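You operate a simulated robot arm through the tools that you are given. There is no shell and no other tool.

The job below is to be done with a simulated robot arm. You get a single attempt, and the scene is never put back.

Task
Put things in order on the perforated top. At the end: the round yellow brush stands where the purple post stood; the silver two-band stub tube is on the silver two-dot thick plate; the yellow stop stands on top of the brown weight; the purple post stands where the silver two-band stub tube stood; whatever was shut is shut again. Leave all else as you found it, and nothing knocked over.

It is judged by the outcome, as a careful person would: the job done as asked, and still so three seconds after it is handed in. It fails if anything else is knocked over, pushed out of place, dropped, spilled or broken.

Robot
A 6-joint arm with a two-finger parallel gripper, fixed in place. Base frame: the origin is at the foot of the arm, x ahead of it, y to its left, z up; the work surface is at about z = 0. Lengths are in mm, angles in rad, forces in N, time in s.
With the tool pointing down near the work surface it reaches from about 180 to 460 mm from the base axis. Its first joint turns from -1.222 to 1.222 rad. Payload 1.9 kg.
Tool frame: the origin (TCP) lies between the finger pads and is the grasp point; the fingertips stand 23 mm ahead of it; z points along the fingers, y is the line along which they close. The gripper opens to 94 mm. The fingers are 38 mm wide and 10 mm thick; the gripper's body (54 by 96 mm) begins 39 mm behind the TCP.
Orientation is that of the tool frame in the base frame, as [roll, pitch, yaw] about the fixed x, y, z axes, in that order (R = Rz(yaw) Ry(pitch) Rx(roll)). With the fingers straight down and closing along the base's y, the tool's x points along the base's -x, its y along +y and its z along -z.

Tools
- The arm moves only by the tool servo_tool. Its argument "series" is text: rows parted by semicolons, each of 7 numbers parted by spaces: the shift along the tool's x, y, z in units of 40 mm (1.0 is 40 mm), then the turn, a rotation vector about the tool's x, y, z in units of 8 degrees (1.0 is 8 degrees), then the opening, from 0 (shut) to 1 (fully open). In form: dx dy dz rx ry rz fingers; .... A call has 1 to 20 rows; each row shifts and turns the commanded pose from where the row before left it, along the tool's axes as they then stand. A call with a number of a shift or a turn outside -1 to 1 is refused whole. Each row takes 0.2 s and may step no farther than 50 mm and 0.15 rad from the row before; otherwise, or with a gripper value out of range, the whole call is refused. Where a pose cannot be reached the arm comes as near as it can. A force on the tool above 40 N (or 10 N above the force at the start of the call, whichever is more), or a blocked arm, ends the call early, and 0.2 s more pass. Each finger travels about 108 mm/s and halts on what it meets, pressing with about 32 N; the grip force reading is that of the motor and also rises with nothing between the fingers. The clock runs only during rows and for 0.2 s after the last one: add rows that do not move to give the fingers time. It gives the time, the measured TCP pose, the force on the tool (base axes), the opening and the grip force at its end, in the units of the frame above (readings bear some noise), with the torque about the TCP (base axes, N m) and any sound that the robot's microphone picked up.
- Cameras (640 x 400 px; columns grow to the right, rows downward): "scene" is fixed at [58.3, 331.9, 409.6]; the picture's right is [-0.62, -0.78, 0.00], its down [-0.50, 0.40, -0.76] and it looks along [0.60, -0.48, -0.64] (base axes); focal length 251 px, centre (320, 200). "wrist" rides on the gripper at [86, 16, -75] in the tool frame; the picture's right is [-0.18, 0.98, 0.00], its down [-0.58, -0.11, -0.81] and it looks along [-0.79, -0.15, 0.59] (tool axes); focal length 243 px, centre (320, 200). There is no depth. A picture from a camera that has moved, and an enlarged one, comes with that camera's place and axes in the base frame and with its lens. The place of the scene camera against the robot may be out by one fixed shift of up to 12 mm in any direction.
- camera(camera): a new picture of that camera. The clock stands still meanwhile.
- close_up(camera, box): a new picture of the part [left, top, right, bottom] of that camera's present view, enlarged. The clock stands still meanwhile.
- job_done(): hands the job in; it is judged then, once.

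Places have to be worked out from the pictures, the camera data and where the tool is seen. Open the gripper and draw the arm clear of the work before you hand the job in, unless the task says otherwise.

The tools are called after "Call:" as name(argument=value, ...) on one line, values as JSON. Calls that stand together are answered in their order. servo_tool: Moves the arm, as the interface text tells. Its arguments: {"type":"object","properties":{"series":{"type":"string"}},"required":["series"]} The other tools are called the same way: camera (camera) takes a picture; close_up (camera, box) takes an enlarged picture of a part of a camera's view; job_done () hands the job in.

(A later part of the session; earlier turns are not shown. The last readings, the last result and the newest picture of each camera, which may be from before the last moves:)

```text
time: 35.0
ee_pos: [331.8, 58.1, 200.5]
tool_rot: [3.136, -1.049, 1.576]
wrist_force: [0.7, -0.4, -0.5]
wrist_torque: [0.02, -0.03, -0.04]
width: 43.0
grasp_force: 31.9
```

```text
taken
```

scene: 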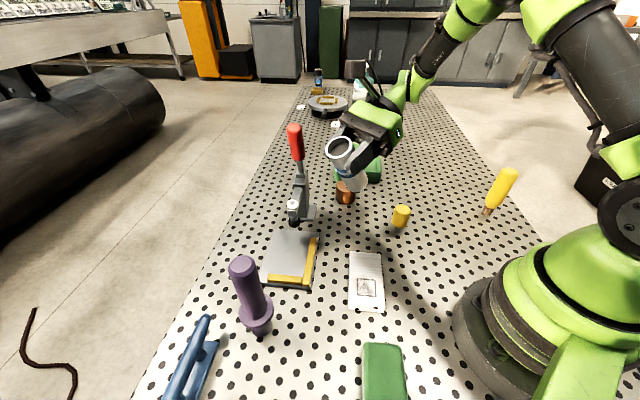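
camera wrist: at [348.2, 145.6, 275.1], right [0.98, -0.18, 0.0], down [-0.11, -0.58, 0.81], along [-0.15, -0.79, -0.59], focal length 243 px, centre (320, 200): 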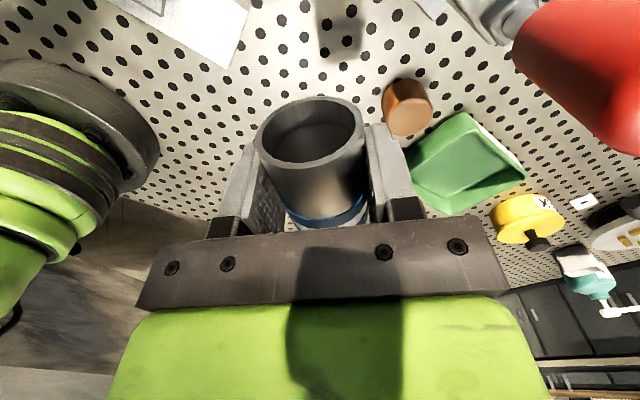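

Now at 60°. Another 30° will bring the tube upright.

Call:
servo_tool(series="0 0 0 0 0.4 0 0; 0 0 0 0 0.6 0 0; 0 0 0 0 0.6 0 0; 0 0 0 0 0.6 0 0; 0 0 0 0 0.6 0 0; 0 0 0 0 0.6 0 0; 0 0 0 0 0.33 0 0; 0 0 0 0 0 0 0")

Call:
camera(camera="scene")

Call:
camera(camera="wrist")

```text
time: 36.8
ee_pos: [332.3, 59.7, 201.5]
tool_rot: [1.969, -1.568, 2.744]
wrist_force: [0.0, -0.2, -1.4]
wrist_torque: [-0.05, -0.01, 0.0]
width: 43.2
grasp_force: 31.4
```

```text
taken
```

scene: 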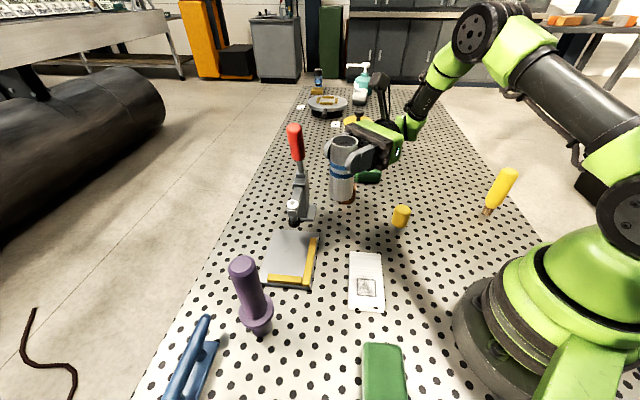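

```text
taken
camera wrist: at [347.5, -15.1, 287.9], right [0.98, 0.0, -0.18], down [-0.11, -0.81, -0.58], along [-0.15, 0.59, -0.79], focal length 243 px, centre (320, 200)
```

wrist: 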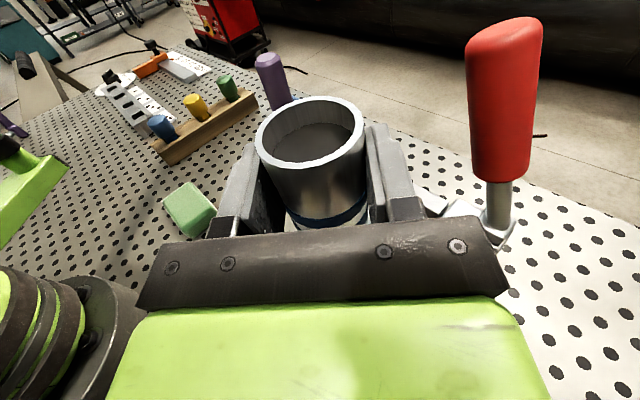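

The tube is upright with the gripper horizontal. I'll lower it straight down (tool −x) towards the table at (332,60), stopping some 13 mm short to check.

Call:
servo_tool(series="-0.3 0 0 0 0 0 0; -0.5 0 0 0 0 0 0; -0.5 0 0 0 0 0 0; -0.5 0 0 0 0 0 0; -0.4 0 0 0 0 0 0; -0.3 0 0 0 0 0 0; 0 0 0 0 0 0 0")

Call:
camera(camera="scene")

Call:
camera(camera="wrist")

```text
time: 38.4
ee_pos: [333.7, 59.4, 100.6]
tool_rot: [2.287, -1.568, 2.428]
wrist_force: [-0.4, -0.4, -1.6]
wrist_torque: [0.0, 0.02, -0.01]
width: 42.9
grasp_force: 32.1
```

```text
taken
```

scene: 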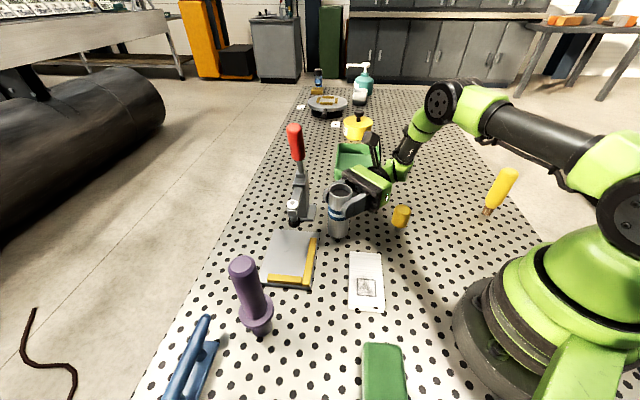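

```text
taken
camera wrist: at [347.8, -14.1, 187.2], right [0.98, 0.0, -0.18], down [-0.11, -0.81, -0.58], along [-0.15, 0.59, -0.79], focal length 243 px, centre (320, 200)
```

wrist: 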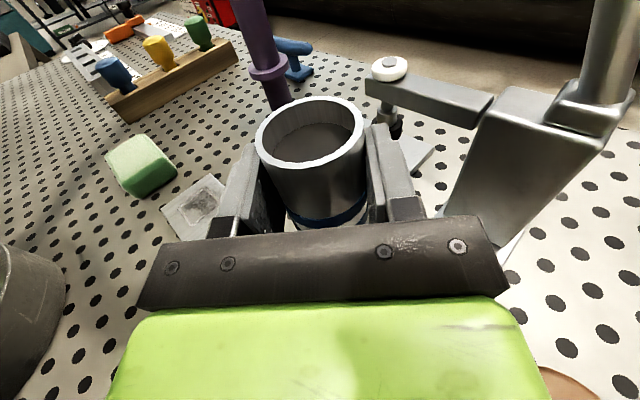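

New items have appeared further left: a wooden rack with blue, yellow and green knobs. I'll enlarge them to make sure I haven't misread "brush" or "stop".

Call:
close_up(camera="wrist", box=[40, 0, 320, 130])

Call:
close_up(camera="scene", box=[290, 150, 450, 250])

Call:
close_up(camera="wrist", box=[80, 100, 260, 230])

```text
2.29 times, centred on (180, 65) of wrist
camera zoom: at [347.8, -14.1, 187.2], right [0.98, 0.0, -0.18], down [-0.11, -0.81, -0.58], along [-0.15, 0.59, -0.79], focal length 555 px, centre (640, 509)
```

zoom: 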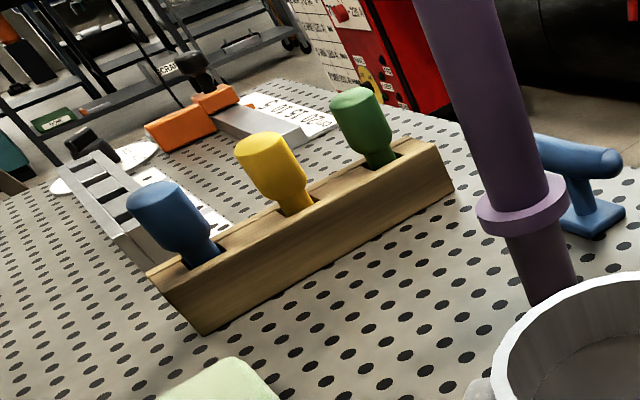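

```text
4.00 times, centred on (370, 200) of scene
camera zoom: at [58.3, 331.9, 409.6], right [-0.62, -0.78, 0.0], down [-0.5, 0.4, -0.76], along [0.6, -0.48, -0.64], focal length 1003 px, centre (120, 200)
```

zoom: 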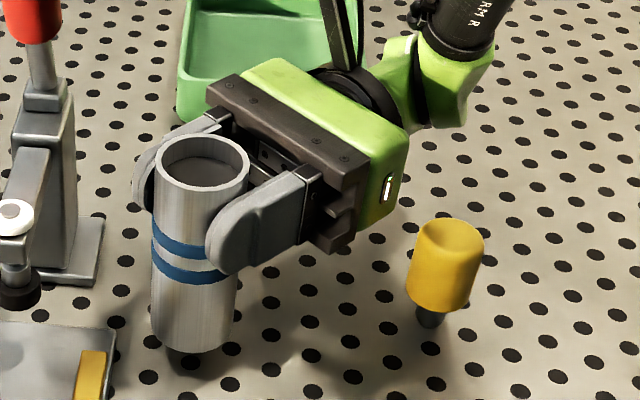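

```text
3.08 times, centred on (170, 165) of wrist
camera zoom: at [347.8, -14.1, 187.2], right [0.98, 0.0, -0.18], down [-0.11, -0.81, -0.58], along [-0.15, 0.59, -0.79], focal length 746 px, centre (782, 308)
```

zoom: 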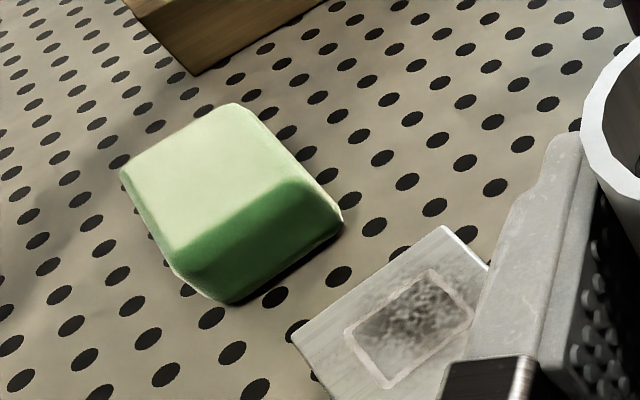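

The rack items are separate, so the standing yellow brush and yellow stop are as I judged, and the plate is plainly brushed silver here. I'll lower the tube gently for the last 10 mm.

Call:
servo_tool(series="-0.1 0 0 0 0 0 0; -0.1 0 0 0 0 0 0; -0.05 0 0 0 0 0 0; 0 0 0 0 0 0 0")

Call:
close_up(camera="scene", box=[310, 170, 410, 250])

```text
time: 39.4
ee_pos: [332.7, 58.8, 91.1]
tool_rot: [2.308, -1.57, 2.408]
wrist_force: [-0.7, 1.2, -1.8]
wrist_torque: [-0.02, -0.01, -0.02]
width: 42.9
grasp_force: 31.9
```

```text
5.00 times, centred on (360, 210) of scene
camera zoom: at [58.3, 331.9, 409.6], right [-0.62, -0.78, 0.0], down [-0.5, 0.4, -0.76], along [0.6, -0.48, -0.64], focal length 1254 px, centre (120, 150)
```

zoom: 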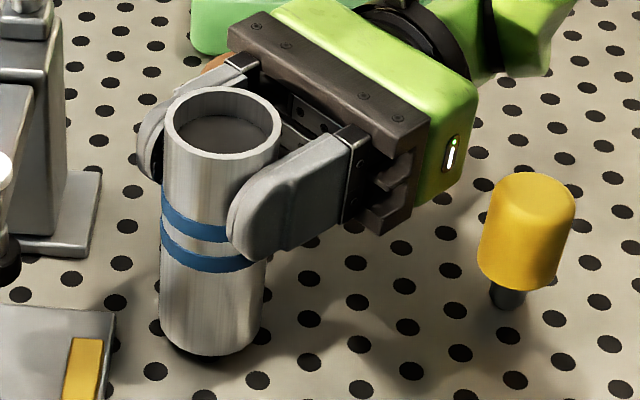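

No contact yet: the tube's weight is still on the tool. I'll go on in about 1.5 mm steps.

Call:
servo_tool(series="-0.04 0 0 0 0 0 0; 0 0 0 0 0 0 0")

Call:
servo_tool(series="-0.04 0 0 0 0 0 0; 0 0 0 0 0 0 0")

Call:
servo_tool(series="-0.03 0 0 0 0 0 0; 0 0 0 0 0 0 0")

```text
time: 40.0
ee_pos: [333.4, 58.8, 88.2]
tool_rot: [2.307, -1.568, 2.408]
wrist_force: [-0.4, -0.2, -1.6]
wrist_torque: [-0.01, -0.03, 0.02]
width: 43.2
grasp_force: 32.5
```

```text
time: 40.6
ee_pos: [332.6, 57.9, 87.5]
tool_rot: [2.338, -1.568, 2.375]
wrist_force: [-0.2, -0.1, -1.0]
wrist_torque: [-0.04, -0.01, -0.02]
width: 43.0
grasp_force: 32.6
```

```text
time: 41.2
ee_pos: [333.6, 59.5, 86.3]
tool_rot: [2.351, -1.569, 2.363]
wrist_force: [-0.5, 1.3, -1.4]
wrist_torque: [-0.05, -0.02, 0.0]
width: 43.1
grasp_force: 31.5
```

Still no contact force at z≈86. I'll look closely at the gap and keep stepping.

Call:
close_up(camera="scene", box=[320, 205, 380, 250])

Call:
servo_tool(series="-0.04 0 0 0 0 0 0; 0 0 0 0 0 0 0")

Call:
servo_tool(series="-0.04 0 0 0 0 0 0; 0 0 0 0 0 0 0")

```text
8.89 times, centred on (350, 228) of scene
camera zoom: at [58.3, 331.9, 409.6], right [-0.62, -0.78, 0.0], down [-0.5, 0.4, -0.76], along [0.6, -0.48, -0.64], focal length 2228 px, centre (53, -44)
```

zoom: 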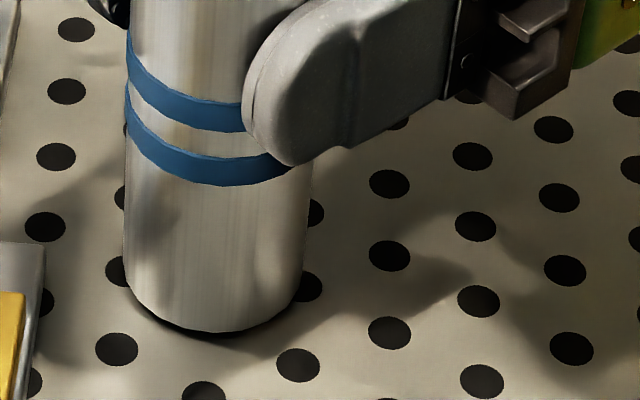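

```text
time: 41.8
ee_pos: [333.0, 59.0, 85.3]
tool_rot: [2.306, -1.57, 2.409]
wrist_force: [0.1, -0.4, -1.0]
wrist_torque: [0.02, 0.0, -0.02]
width: 43.1
grasp_force: 31.8
```

```text
time: 42.4
ee_pos: [332.2, 58.6, 82.6]
tool_rot: [2.159, -1.569, 2.555]
wrist_force: [-1.0, -1.5, 3.8]
wrist_torque: [0.01, 0.16, 0.03]
width: 43.3
grasp_force: 31.8
```

Contact: the force has turned to +3.8 N. I'll open slowly and leave the tube standing.

Call:
servo_tool(series="0 0 0 0 0 0 0.48; 0 0 0 0 0 0 0.52; 0 0 0 0 0 0 0.6; 0 0 0 0 0 0 0.75; 0 0 0 0 0 0 0.9; 0 0 0 0 0 0 0.9")

Call:
close_up(camera="scene", box=[310, 170, 410, 250])

Call:
camera(camera="wrist")

```text
time: 43.8
ee_pos: [332.7, 59.8, 82.7]
tool_rot: [2.301, -1.567, 2.413]
wrist_force: [1.2, -0.3, -1.1]
wrist_torque: [-0.02, 0.02, 0.0]
width: 84.7
grasp_force: 0.1
```

```text
5.00 times, centred on (360, 210) of scene
camera zoom: at [58.3, 331.9, 409.6], right [-0.62, -0.78, 0.0], down [-0.5, 0.4, -0.76], along [0.6, -0.48, -0.64], focal length 1254 px, centre (120, 150)
```

zoom: 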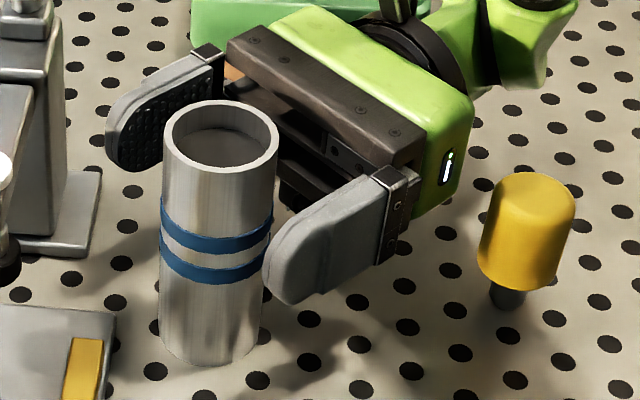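

```text
taken
camera wrist: at [348.2, -15.0, 169.7], right [0.98, 0.0, -0.18], down [-0.11, -0.81, -0.58], along [-0.15, 0.59, -0.79], focal length 243 px, centre (320, 200)
```

wrist: 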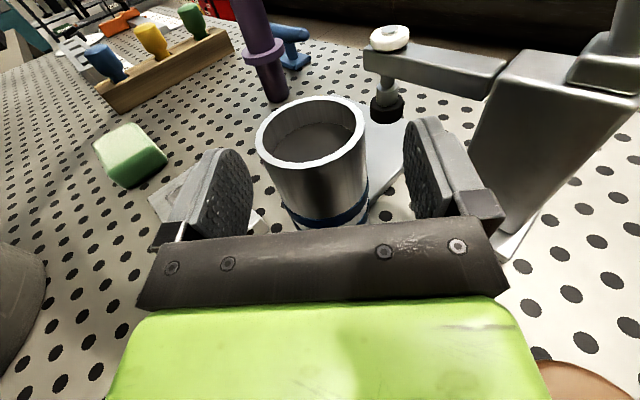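

The tube stands upright on the table. Backing straight out would pass close to the stop, so I'll raise the gripper straight up off the tube instead.

Call:
servo_tool(series="0.2 0 0 0 0 0 0.9; 0.5 0 0 0 0 0 0.9; 0.8 0 0 0 0 0 0.9; 0.9 0 0 0 0 0 0.9; 0.9 0 0 0 0 0 0.9; 0.5 0 0 0 0 0 0.9; 0 0 0 0 0 0 0.9")

Call:
camera(camera="scene")

Call:
camera(camera="wrist")

```text
time: 45.4
ee_pos: [333.7, 60.1, 234.3]
tool_rot: [2.4, -1.569, 2.315]
wrist_force: [-1.0, -0.1, -1.0]
wrist_torque: [0.0, 0.01, 0.0]
width: 84.6
grasp_force: 0.0
```

```text
taken
```

scene: 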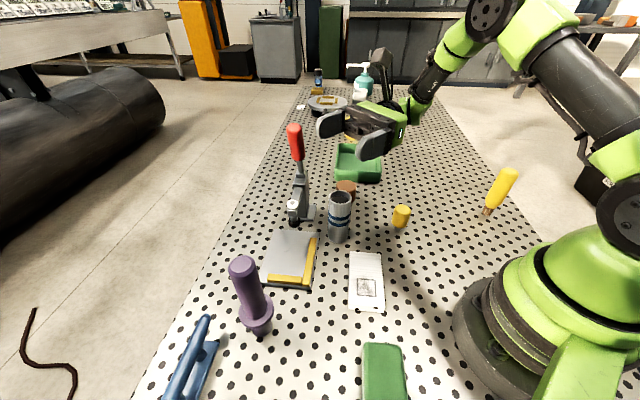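

```text
taken
camera wrist: at [348.8, -14.4, 321.5], right [0.98, 0.0, -0.18], down [-0.11, -0.81, -0.58], along [-0.15, 0.59, -0.79], focal length 243 px, centre (320, 200)
```

wrist: 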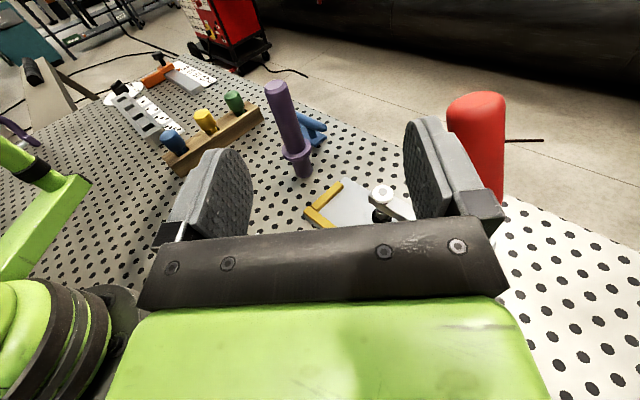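

The tube stands freely and the gripper is well above it. I'll tilt the gripper back to straight down, then turn it to base-aligned yaw.

Call:
servo_tool(series="0 0 0 0 -0.5 0 0.9; 0 0 0 0 -1 0 0.9; 0 0 0 0 -1 0 0.9; 0 0 0 0 -1 0 0.9; 0 0 0 0 -1 0 0.9; 0 0 0 0 -1 0 0.9; 0 0 0 0 -1 0 0.9; 0 0 0 0 -1 0 0.9; 0 0 0 0 -1 0 0.9; 0 0 0 0 -1 0 0.9; 0 0 0 0 -1 0 0.9; 0 0 0 0 -0.73 0 1; 0 0 0 0 0 0 1")

Call:
servo_tool(series="0 0 0 0 0 -1 1; 0 0 0 0 0 -1 1; 0 0 0 0 0 -1 1; 0 0 0 0 0 -1 1; 0 0 0 0 0 -1 1; 0 0 0 0 0 -1 1; 0 0 0 0 0 -1 1; 0 0 0 0 0 -1 1; 0 0 0 0 0 -1 1; 0 0 0 0 0 -1 1; 0 0 0 0 0 -1 1; 0 0 0 0 0 -0.25 1; 0 0 0 0 0 0 1")

Call:
camera(camera="wrist")

```text
time: 48.2
ee_pos: [332.2, 61.0, 234.7]
tool_rot: [3.139, -0.001, 1.57]
wrist_force: [0.1, 0.7, 0.1]
wrist_torque: [-0.03, 0.03, 0.0]
width: 94.0
grasp_force: 0.1
```

```text
time: 51.0
ee_pos: [333.5, 59.2, 234.9]
tool_rot: [3.138, 0.004, -3.139]
wrist_force: [0.1, -0.3, 0.5]
wrist_torque: [-0.04, 0.02, 0.02]
width: 93.9
grasp_force: 0.0
```

```text
taken
camera wrist: at [245.4, 75.3, 309.5], right [0.18, 0.98, 0.0], down [0.58, -0.11, 0.81], along [0.79, -0.15, -0.59], focal length 243 px, centre (320, 200)
```

wrist: 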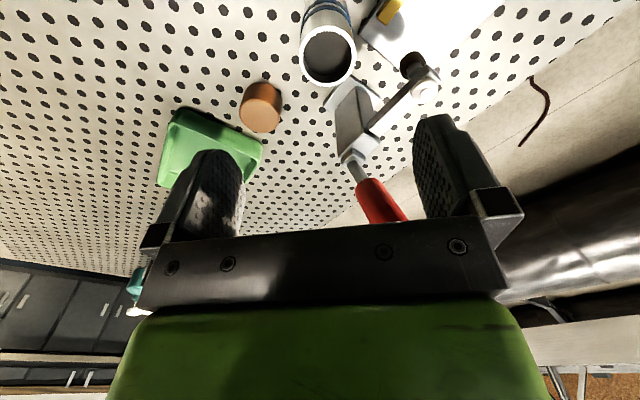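

The rim reads at (329,57), so the tube stands at about (332,66), upright. I'll shift 7 mm, descend around its top to z≈81 with fingers at 0.8 to stay clear of the clamp arm, and check.

Call:
servo_tool(series="0.03 0.17 0.5 0 0 0 0.8; 0 0 0.9 0 0 0 0.8; 0 0 0.6 0 0 0 0.8; 0 0 0 0 0 0 0.8")

Call:
camera(camera="wrist")

```text
time: 52.0
ee_pos: [331.5, 67.9, 153.7]
tool_rot: [3.139, 0.003, -3.14]
wrist_force: [-1.1, 0.1, 0.4]
wrist_torque: [0.0, 0.0, 0.01]
width: 75.1
grasp_force: 0.1
```

```text
taken
camera wrist: at [244.4, 83.8, 229.2], right [0.18, 0.98, 0.0], down [0.58, -0.11, 0.81], along [0.79, -0.15, -0.59], focal length 243 px, centre (320, 200)
```

wrist: 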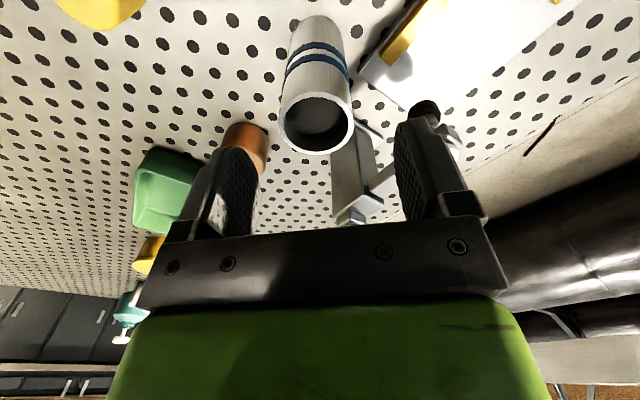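

Alignment is within 3 mm. I'll trim it and go down to z≈81.

Call:
servo_tool(series="0.06 -0.05 0.5 0 0 0 0.8; 0 0 0.6 0 0 0 0.8; 0 0 0.5 0 0 0 0.8; 0 0 0.25 0 0 0 0.8; 0 0 0 0 0 0 0.8")

Call:
camera(camera="wrist")

Call:
close_up(camera="scene", box=[260, 140, 420, 250])

```text
time: 53.2
ee_pos: [329.7, 63.9, 80.6]
tool_rot: [3.139, 0.0, -3.14]
wrist_force: [0.6, -0.1, -0.9]
wrist_torque: [0.0, -0.04, 0.02]
width: 75.2
grasp_force: 0.0
```

```text
taken
camera wrist: at [242.6, 80.5, 155.7], right [0.18, 0.98, 0.0], down [0.58, -0.11, 0.81], along [0.79, -0.15, -0.59], focal length 243 px, centre (320, 200)
```

wrist: 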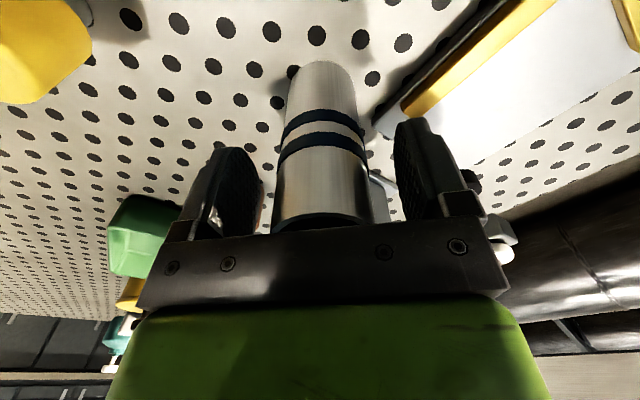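

```text
3.64 times, centred on (340, 195) of scene
camera zoom: at [58.3, 331.9, 409.6], right [-0.62, -0.78, 0.0], down [-0.5, 0.4, -0.76], along [0.6, -0.48, -0.64], focal length 912 px, centre (247, 218)
```

zoom: 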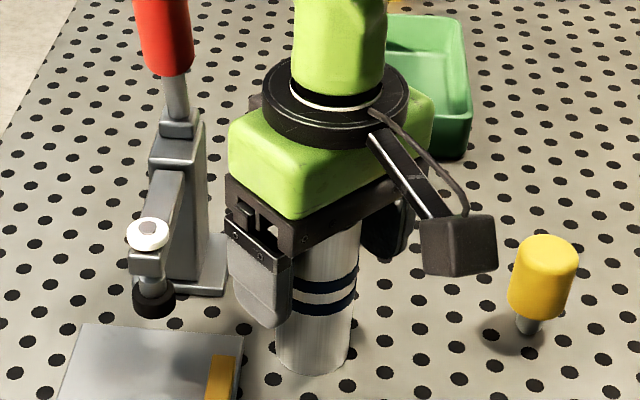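

The tube is between the pads and clear of the clamp. Closing fully and holding before I lift.

Call:
servo_tool(series="0 0 0 0 0 0 0.6; 0 0 0 0 0 0 0.4; 0 0 0 0 0 0 0.1; 0 0 0 0 0 0 0; 0 0 0 0 0 0 0")

Call:
servo_tool(series="0 0 -0.15 0 0 0 0; 0 0 -0.4 0 0 0 0; 0 0 -0.5 0 0 0 0; 0 0 0 0 0 0 0; 0 0 0 0 0 0 0")

Call:
camera(camera="wrist")

Call:
close_up(camera="scene", box=[260, 140, 420, 250])

```text
time: 54.4
ee_pos: [329.6, 64.2, 81.0]
tool_rot: [3.14, 0.001, 3.141]
wrist_force: [-0.1, 1.2, 1.0]
wrist_torque: [0.04, -0.02, 0.02]
width: 43.3
grasp_force: 32.1
```

```text
time: 55.6
ee_pos: [329.6, 62.4, 122.4]
tool_rot: [3.14, 0.003, -3.14]
wrist_force: [-0.5, 0.5, -0.9]
wrist_torque: [0.0, 0.02, -0.01]
width: 43.5
grasp_force: 32.4
```

```text
taken
camera wrist: at [242.7, 79.7, 197.7], right [0.18, 0.98, 0.0], down [0.58, -0.11, 0.81], along [0.79, -0.15, -0.59], focal length 243 px, centre (320, 200)
```

wrist: 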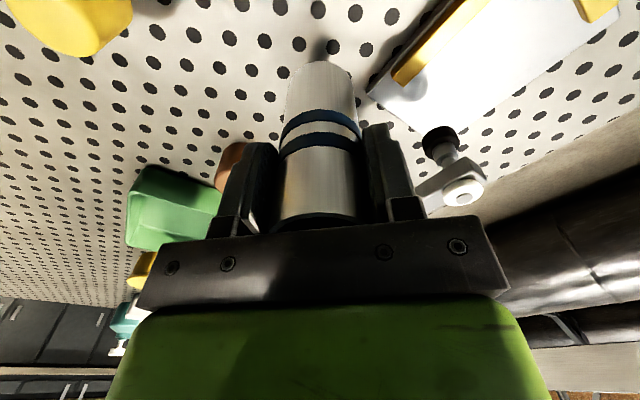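

```text
3.64 times, centred on (340, 195) of scene
camera zoom: at [58.3, 331.9, 409.6], right [-0.62, -0.78, 0.0], down [-0.5, 0.4, -0.76], along [0.6, -0.48, -0.64], focal length 912 px, centre (247, 218)
```

zoom: 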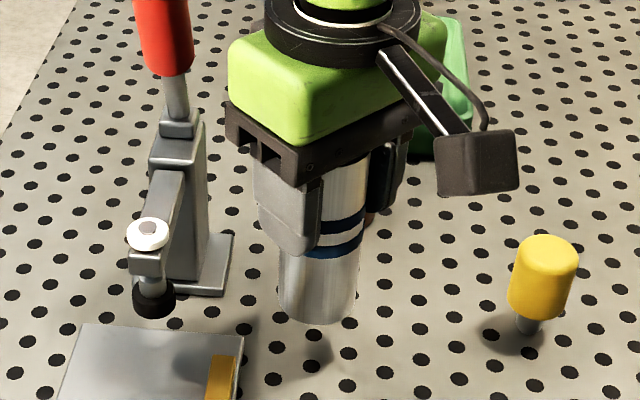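

Held firmly with its bottom about 41 mm up. I'll carry it gently, low and without turning, to above the two-dot plate's centre at (213,104).

Call:
servo_tool(series="0.15 0.05 0 0 0 0 0; 0.3 0.1 0 0 0 0 0; 0.4 0.14 0 0 0 0 0; 0.4 0.14 0 0 0 0 0; 0.4 0.14 0 0 0 0 0; 0.4 0.14 0 0 0 0 0; 0.4 0.14 0 0 0 0 0; 0.3 0.1 0 0 0 0 0; 0.15 0.06 0 0 0 0 0; 0 0 0 0 0 0 0")

Call:
camera(camera="wrist")

Call:
camera(camera="scene")

```text
time: 57.8
ee_pos: [214.0, 104.9, 122.7]
tool_rot: [3.139, 0.002, 3.141]
wrist_force: [-0.2, 0.1, -1.2]
wrist_torque: [-0.04, -0.03, 0.03]
width: 43.4
grasp_force: 31.5
```

```text
taken
camera wrist: at [126.3, 121.0, 197.4], right [0.18, 0.98, 0.0], down [0.58, -0.11, 0.81], along [0.79, -0.15, -0.59], focal length 243 px, centre (320, 200)
```

wrist: 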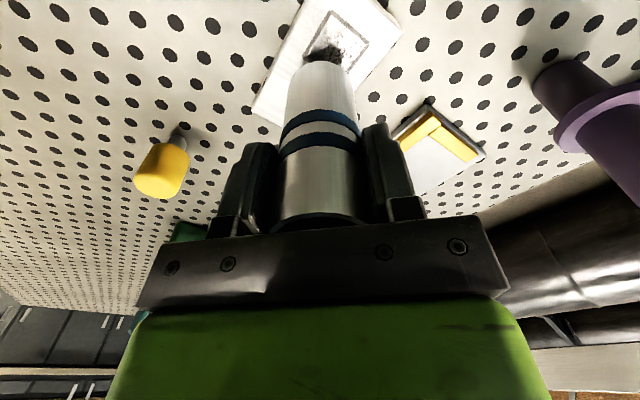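

```text
taken
```

scene: 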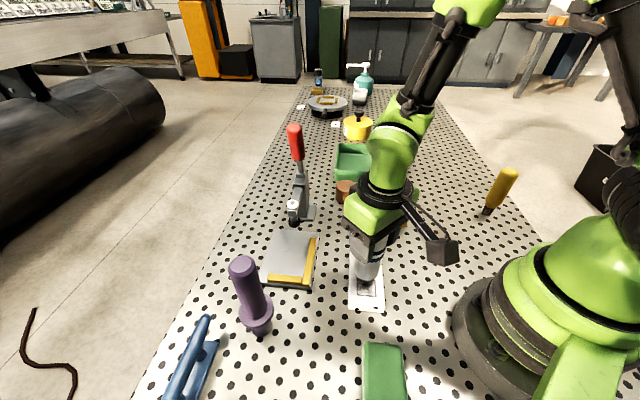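

I'm above the plate. I'll enlarge the wrist view to place the plate's edges relative to the tube.

Call:
close_up(camera="wrist", box=[230, 0, 430, 125])

Call:
close_up(camera="scene", box=[310, 220, 430, 320])

```text
3.20 times, centred on (330, 62) of wrist
camera zoom: at [126.3, 121.0, 197.4], right [0.18, 0.98, 0.0], down [0.58, -0.11, 0.81], along [0.79, -0.15, -0.59], focal length 776 px, centre (288, 640)
```

zoom: 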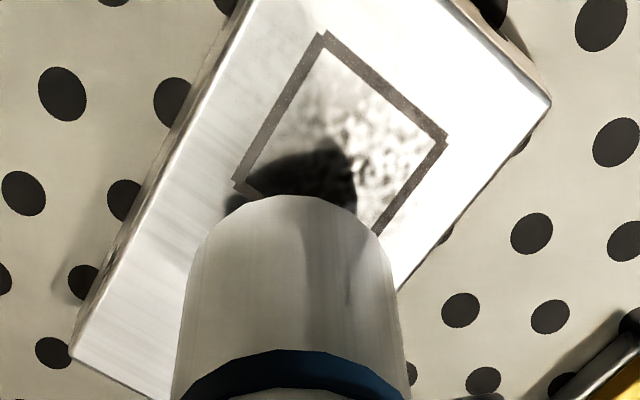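

```text
4.00 times, centred on (370, 270) of scene
camera zoom: at [58.3, 331.9, 409.6], right [-0.62, -0.78, 0.0], down [-0.5, 0.4, -0.76], along [0.6, -0.48, -0.64], focal length 1003 px, centre (120, -80)
```

zoom: 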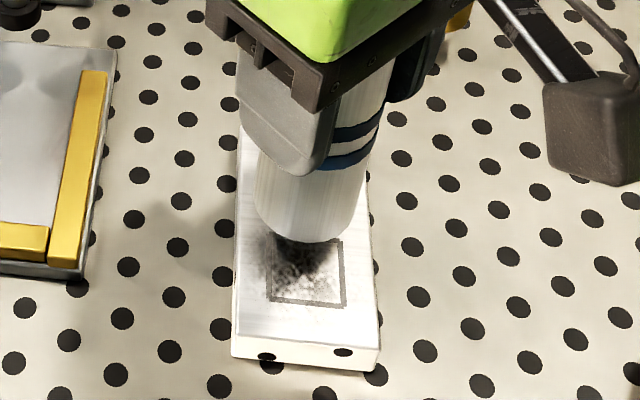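

The plate's axis runs at −45° and its centre works out to (214.7,101.5), so the tube is centred over it with about 7 mm margin each side. I'll lower it 20 mm, then creep to contact.

Call:
servo_tool(series="0 -0.03 0.15 0 0 0 0; 0 0 0.2 0 0 0 0; 0 0 0.15 0 0 0 0; 0 0 0 0 0 0 0")

Call:
servo_tool(series="0 0 0.06 0 0 0 0; 0 0 0 0 0 0 0")

Call:
close_up(camera="scene", box=[310, 220, 430, 320])

```text
time: 58.8
ee_pos: [214.0, 103.2, 101.6]
tool_rot: [3.141, 0.001, -3.141]
wrist_force: [1.0, -0.7, -1.0]
wrist_torque: [-0.02, -0.01, -0.02]
width: 43.4
grasp_force: 32.2
```

```text
time: 59.4
ee_pos: [213.7, 104.2, 99.3]
tool_rot: [3.141, 0.005, -3.141]
wrist_force: [-1.4, 3.4, 22.9]
wrist_torque: [0.08, -0.05, -0.08]
width: 43.4
grasp_force: 31.9
```

```text
4.00 times, centred on (370, 270) of scene
camera zoom: at [58.3, 331.9, 409.6], right [-0.62, -0.78, 0.0], down [-0.5, 0.4, -0.76], along [0.6, -0.48, -0.64], focal length 1003 px, centre (120, -80)
```

zoom: 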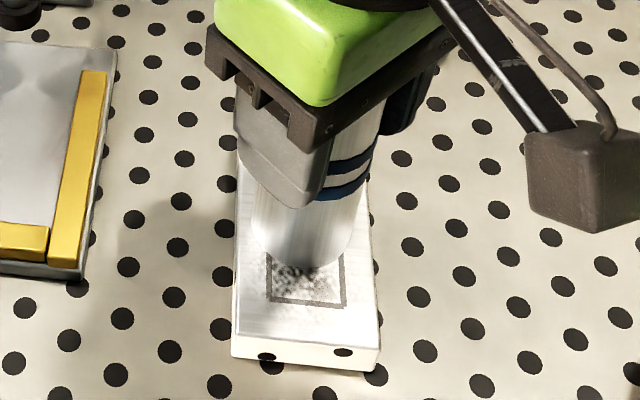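

Firm contact at 23 N, so the tube is on the plate, which is about 19 mm thick. I'll ease off 1 mm and open slowly.

Call:
servo_tool(series="0 0 -0.02 0 0 0 0; 0 0 0 0 0 0 0")

Call:
servo_tool(series="0 0 0 0 0 0 0.47; 0 0 0 0 0 0 0.5; 0 0 0 0 0 0 0.6; 0 0 0 0 0 0 0.8; 0 0 0 0 0 0 1; 0 0 0 0 0 0 1")

Call:
close_up(camera="scene", box=[310, 200, 430, 320])

Call:
camera(camera="wrist")

```text
time: 60.0
ee_pos: [213.1, 102.9, 99.3]
tool_rot: [3.139, 0.001, -3.14]
wrist_force: [1.3, 0.9, 4.4]
wrist_torque: [0.0, -0.32, 0.05]
width: 43.3
grasp_force: 32.0
```

```text
time: 61.4
ee_pos: [213.7, 103.7, 100.1]
tool_rot: [3.138, 0.002, -3.139]
wrist_force: [0.4, 0.0, 0.0]
wrist_torque: [0.05, 0.02, 0.0]
width: 94.0
grasp_force: 0.0
```

```text
3.33 times, centred on (370, 260) of scene
camera zoom: at [58.3, 331.9, 409.6], right [-0.62, -0.78, 0.0], down [-0.5, 0.4, -0.76], along [0.6, -0.48, -0.64], focal length 836 px, centre (153, 0)
```

zoom: 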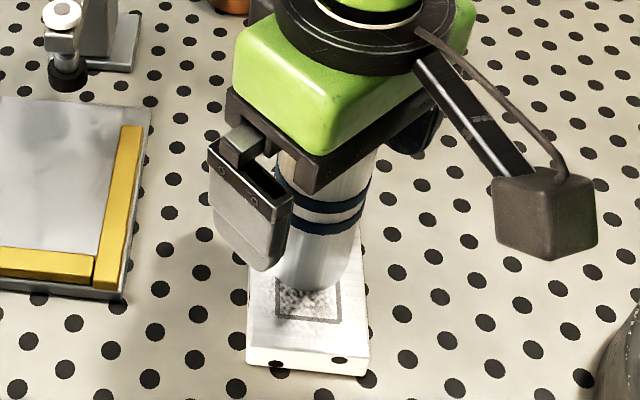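

```text
taken
camera wrist: at [126.0, 119.3, 175.4], right [0.18, 0.98, 0.0], down [0.58, -0.11, 0.81], along [0.79, -0.15, -0.59], focal length 243 px, centre (320, 200)
```

wrist: 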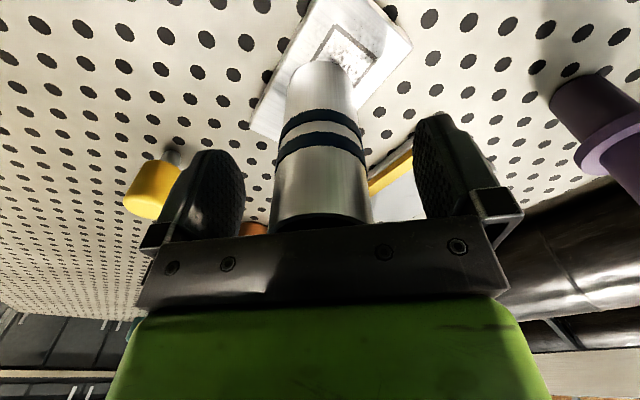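

The tube stands on the two-dot plate. I'll rise straight up clear of it and confirm, then look over at the purple post.

Call:
servo_tool(series="0 0 -0.3 0 0 0 1; 0 0 -0.7 0 0 0 1; 0 0 -0.9 0 0 0 1; 0 0 -0.9 0 0 0 1; 0 0 -0.9 0 0 0 1; 0 0 -0.5 0 0 0 1; 0 0 0 0 0 0 1")

Call:
camera(camera="wrist")

Call:
camera(camera="scene")

```text
time: 63.0
ee_pos: [214.6, 103.0, 269.4]
tool_rot: [3.141, 0.001, -3.141]
wrist_force: [0.0, 1.1, -0.3]
wrist_torque: [0.01, 0.02, 0.01]
width: 94.1
grasp_force: 0.1
```

```text
taken
camera wrist: at [126.3, 119.0, 344.3], right [0.18, 0.98, 0.0], down [0.58, -0.11, 0.81], along [0.79, -0.15, -0.59], focal length 243 px, centre (320, 200)
```

wrist: 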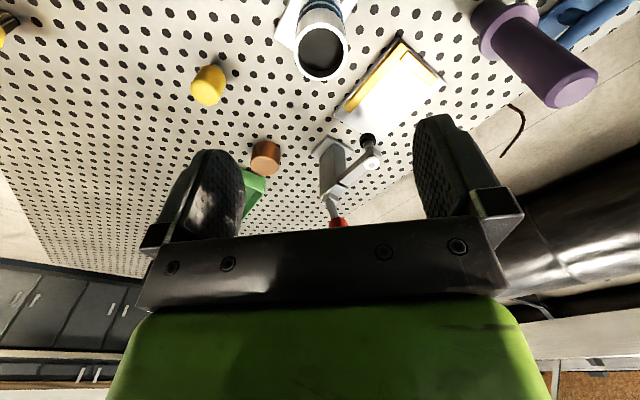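

```text
taken
```

scene: 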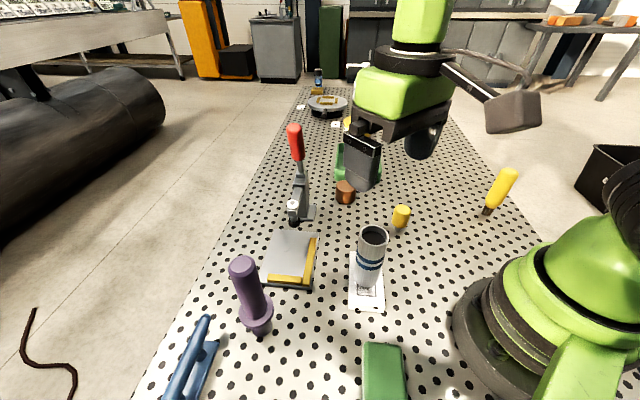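

The tube stands on the plate and everything else is undisturbed. The purple post works out to about (253,286) with its top near z=170, so I'll move above it.

Call:
servo_tool(series="-0.1 0.5 0 0 0 0 1; -0.2 0.9 0.1 0 0 0 1; -0.2 0.9 0.1 0 0 0 1; -0.2 0.9 0.1 0 0 0 1; -0.16 0.9 0.1 0 0 0 1; -0.1 0.5 0.1 0 0 0 1; 0 0 0 0 0 0 1")

Call:
camera(camera="wrist")

Call:
camera(camera="scene")

```text
time: 64.6
ee_pos: [251.1, 287.6, 249.4]
tool_rot: [3.14, 0.002, -3.14]
wrist_force: [0.8, -0.1, -0.3]
wrist_torque: [0.02, 0.0, 0.02]
width: 94.1
grasp_force: 0.0
```

```text
taken
camera wrist: at [163.6, 303.2, 324.6], right [0.18, 0.98, 0.0], down [0.58, -0.11, 0.81], along [0.79, -0.15, -0.59], focal length 243 px, centre (320, 200)
```

wrist: 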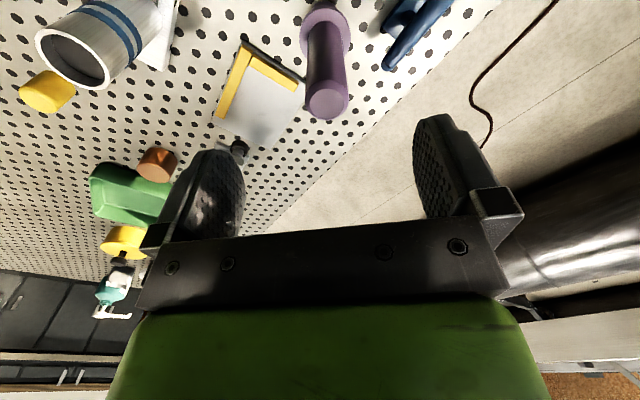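

```text
taken
```

scene: 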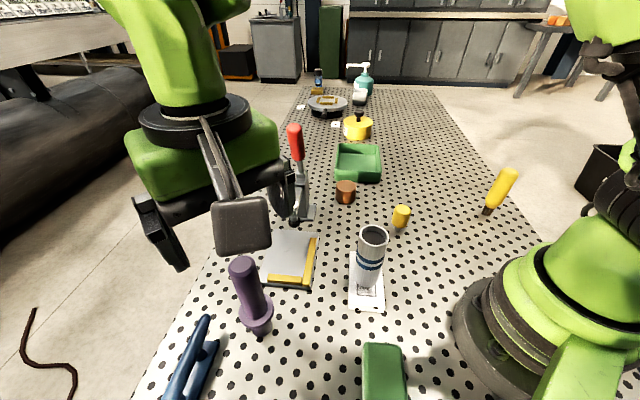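

The post's top appears at about (327,103). I'll enlarge it to measure its top, collar and foot.

Call:
close_up(camera="wrist", box=[260, 0, 400, 130])

```text
3.08 times, centred on (330, 65) of wrist
camera zoom: at [163.6, 303.2, 324.6], right [0.18, 0.98, 0.0], down [0.58, -0.11, 0.81], along [0.79, -0.15, -0.59], focal length 746 px, centre (289, 615)
```

zoom: 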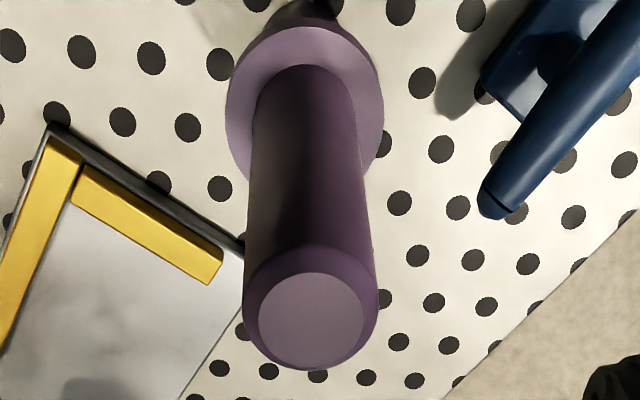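

Combining views puts the post at about (260,289), top near z=165. I'll shift there, descend to z≈200 and recheck.

Call:
servo_tool(series="-0.22 0.05 0.3 0 0 0 1; 0 0 0.6 0 0 0 1; 0 0 0.3 0 0 0 1; 0 0 0 0 0 0 1")

Call:
camera(camera="wrist")

Call:
close_up(camera="wrist", box=[240, 0, 400, 160])

Call:
close_up(camera="scene", box=[140, 140, 360, 360])

```text
time: 65.6
ee_pos: [259.9, 288.3, 200.0]
tool_rot: [-3.14, 0.002, 3.142]
wrist_force: [0.1, 0.5, 0.0]
wrist_torque: [-0.02, 0.04, -0.04]
width: 93.9
grasp_force: 0.0
```

```text
taken
camera wrist: at [173.2, 305.7, 275.3], right [0.18, 0.98, 0.0], down [0.58, -0.11, 0.81], along [0.79, -0.15, -0.59], focal length 243 px, centre (320, 200)
```

wrist: 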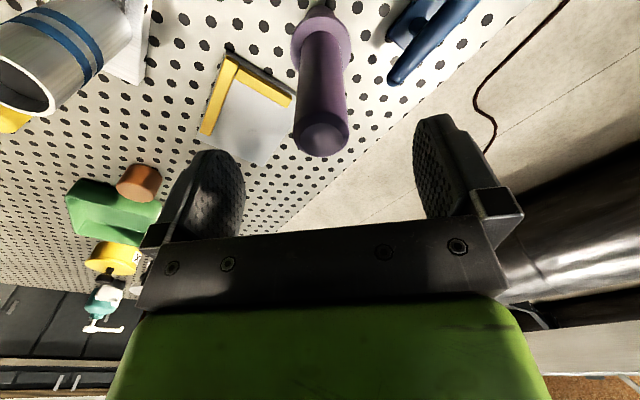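

```text
2.50 times, centred on (320, 80) of wrist
camera zoom: at [173.2, 305.7, 275.3], right [0.18, 0.98, 0.0], down [0.58, -0.11, 0.81], along [0.79, -0.15, -0.59], focal length 606 px, centre (320, 500)
```

zoom: 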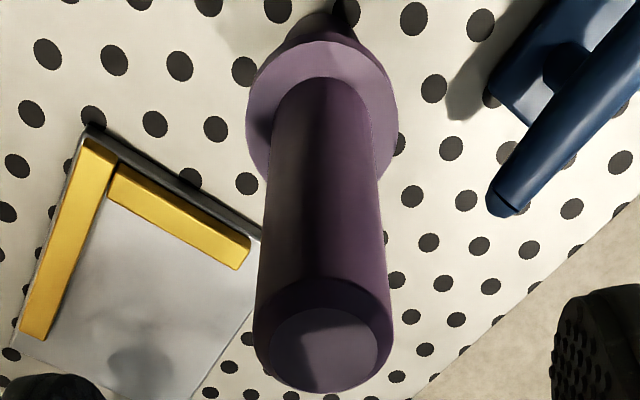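

```text
1.82 times, centred on (250, 250) of scene
camera zoom: at [58.3, 331.9, 409.6], right [-0.62, -0.78, 0.0], down [-0.5, 0.4, -0.76], along [0.6, -0.48, -0.64], focal length 456 px, centre (447, 109)
```

zoom: 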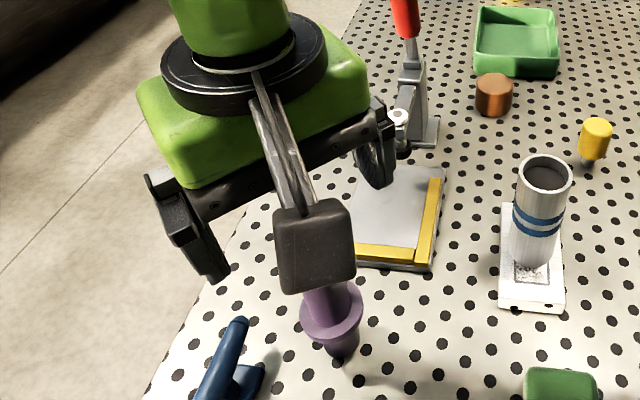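

The post is at (260.5,290) with its top at z≈168. I'll trim 2 mm in y, descend to z≈136 around the handle and check.

Call:
servo_tool(series="0 0.04 0.4 0 0 0 1; 0 0 0.5 0 0 0 1; 0 0 0.4 0 0 0 1; 0 0 0.3 0 0 0 1; 0 0 0 0 0 0 1")

Call:
camera(camera="wrist")

Call:
close_up(camera="scene", box=[140, 140, 360, 360])

```text
time: 66.8
ee_pos: [261.0, 290.7, 136.5]
tool_rot: [3.14, 0.002, -3.141]
wrist_force: [0.3, -0.3, -1.1]
wrist_torque: [0.02, 0.03, 0.05]
width: 94.1
grasp_force: 0.0
```

```text
taken
camera wrist: at [172.9, 307.1, 212.2], right [0.18, 0.98, 0.0], down [0.58, -0.11, 0.81], along [0.79, -0.15, -0.59], focal length 243 px, centre (320, 200)
```

wrist: 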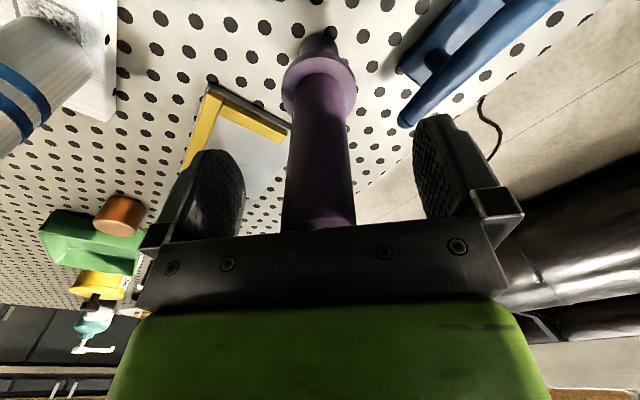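

```text
1.82 times, centred on (250, 250) of scene
camera zoom: at [58.3, 331.9, 409.6], right [-0.62, -0.78, 0.0], down [-0.5, 0.4, -0.76], along [0.6, -0.48, -0.64], focal length 456 px, centre (447, 109)
```

zoom: 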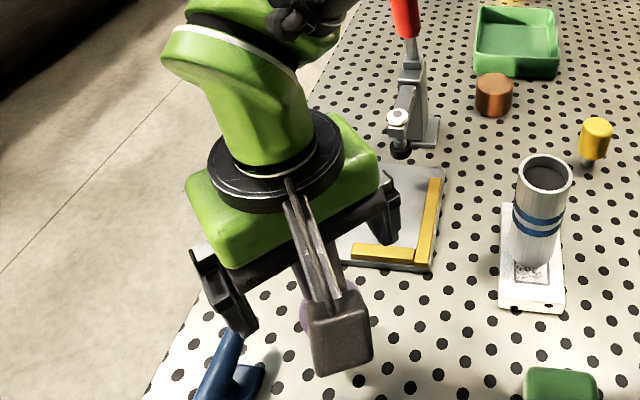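

Before gripping I'll enlarge the post's foot, to record exactly where it stands among the holes; that is the brush's target.

Call:
close_up(camera="wrist", box=[260, 10, 380, 110])

```text
4.00 times, centred on (320, 60) of wrist
camera zoom: at [172.9, 307.1, 212.2], right [0.18, 0.98, 0.0], down [0.58, -0.11, 0.81], along [0.79, -0.15, -0.59], focal length 970 px, centre (320, 760)
```

zoom: 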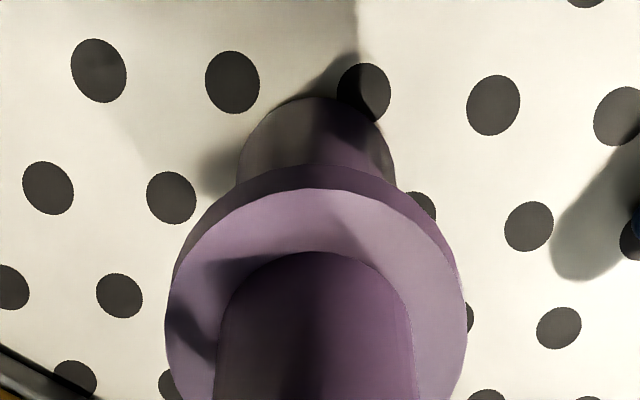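

The foot is 30 mm across with its centre at (260.4,289.5). Gripping the post now, then a small slow test lift.

Call:
servo_tool(series="0 0 0 0 0 0 0.7; 0 0 0 0 0 0 0.5; 0 0 0 0 0 0 0.3; 0 0 0 0 0 0 0.1; 0 0 0 0 0 0 0; 0 0 0 0 0 0 0")

Call:
servo_tool(series="0 0 -0.1 0 0 0 0; 0 0 -0.2 0 0 0 0; 0 0 -0.2 0 0 0 0; 0 0 0 0 0 0 0; 0 0 0 0 0 0 0")

Call:
camera(camera="wrist")

```text
time: 68.2
ee_pos: [260.5, 290.7, 137.0]
tool_rot: [3.139, 0.002, 3.141]
wrist_force: [0.0, -1.5, 2.0]
wrist_torque: [-0.24, -0.02, -0.02]
width: 31.2
grasp_force: 32.0
```

```text
time: 69.4
ee_pos: [259.8, 292.0, 156.9]
tool_rot: [3.139, 0.001, -3.141]
wrist_force: [-0.8, 0.4, -2.5]
wrist_torque: [-0.02, 0.0, 0.0]
width: 31.3
grasp_force: 31.3
```

```text
taken
camera wrist: at [172.9, 307.9, 232.7], right [0.18, 0.98, 0.0], down [0.58, -0.11, 0.81], along [0.79, -0.15, -0.59], focal length 243 px, centre (320, 200)
```

wrist: 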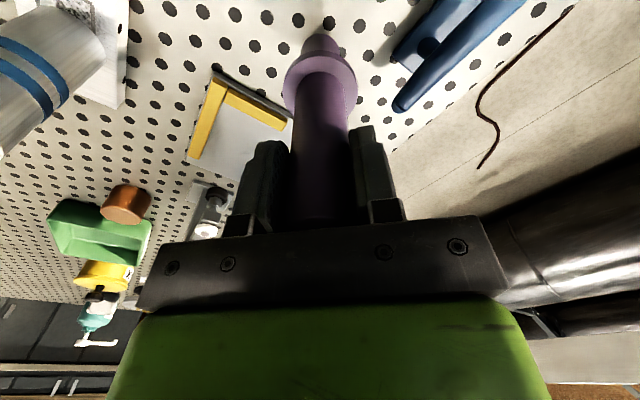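

The post is held (about 2.5 N) with no slip. I'll raise it to 88 mm clearance and carry it gently along an arc between the plate-with-tube and the clamp.

Call:
servo_tool(series="0 0 -0.3 0 0 0 0; 0 0 -0.5 0 0 0 0; 0 0 -0.5 0 0 0 0; 0 0 -0.4 0 0 0 0; -0.1 -0.35 0 0 0 0 0; -0.22 -0.7 0 0 0 0 0; -0.22 -0.7 0 0 0 0 0; -0.22 -0.7 0 0 0 0 0; -0.22 -0.7 0 0 0 0 0; -0.15 -0.5 0 0 0 0 0; -0.07 -0.75 0 0 0 0 0; -0.06 -0.75 0 0 0 0 0; -0.06 -0.75 0 0 0 0 0; -0.06 -0.75 0 0 0 0 0; 0 -0.5 0 0 0 0 0; 0 0 0 0 0 0 0")

Call:
camera(camera="wrist")

Call:
camera(camera="scene")

```text
time: 72.8
ee_pos: [314.6, 6.5, 224.8]
tool_rot: [3.14, 0.0, -3.141]
wrist_force: [-0.4, 0.1, -2.0]
wrist_torque: [0.0, -0.01, -0.01]
width: 31.5
grasp_force: 32.4
```

```text
taken
camera wrist: at [226.8, 22.1, 299.8], right [0.18, 0.98, 0.0], down [0.58, -0.11, 0.81], along [0.79, -0.15, -0.59], focal length 243 px, centre (320, 200)
```

wrist: 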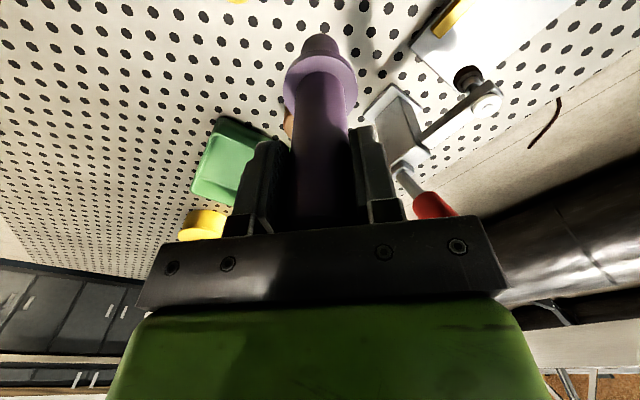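

```text
taken
```

scene: 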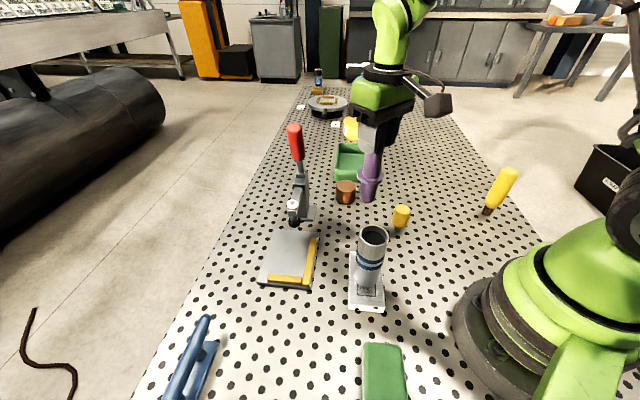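

The post rides steadily and nothing else has moved. Continuing to the tube's old place at (260,-301).

Call:
servo_tool(series="0 -0.4 0 0 0 0 0; 0.07 -0.75 0 0 0 0 0; 0.07 -0.75 0 0 0 0 0; 0.07 -0.75 0 0 0 0 0; 0.08 -0.75 0 0 0 0 0; 0.1 -0.75 0 0 0 0 0; 0.2 -0.7 0 0 0 0 0; 0.2 -0.7 0 0 0 0 0; 0.2 -0.7 0 0 0 0 0; 0.2 -0.7 0 0 0 0 0; 0.15 -0.5 0 0 0 0 0; 0.05 -0.24 0 0 0 0 0; 0 0 0 0 0 0 0")

Call:
camera(camera="wrist")

Call:
camera(camera="scene")

```text
time: 75.6
ee_pos: [260.2, -302.3, 225.0]
tool_rot: [3.139, 0.002, -3.14]
wrist_force: [-0.7, -0.5, -1.1]
wrist_torque: [-0.01, -0.01, 0.02]
width: 31.8
grasp_force: 32.1
```

```text
taken
camera wrist: at [172.9, -286.7, 299.3], right [0.18, 0.98, 0.0], down [0.58, -0.11, 0.81], along [0.79, -0.15, -0.59], focal length 243 px, centre (320, 200)
```

wrist: 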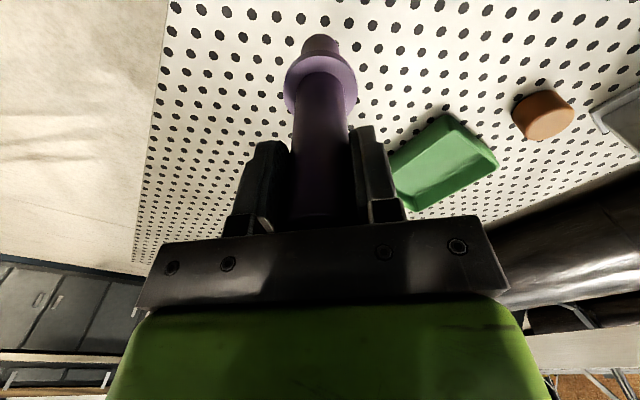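

```text
taken
```

scene: 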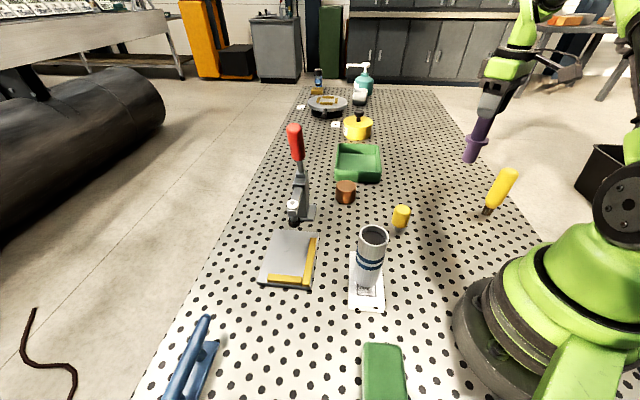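

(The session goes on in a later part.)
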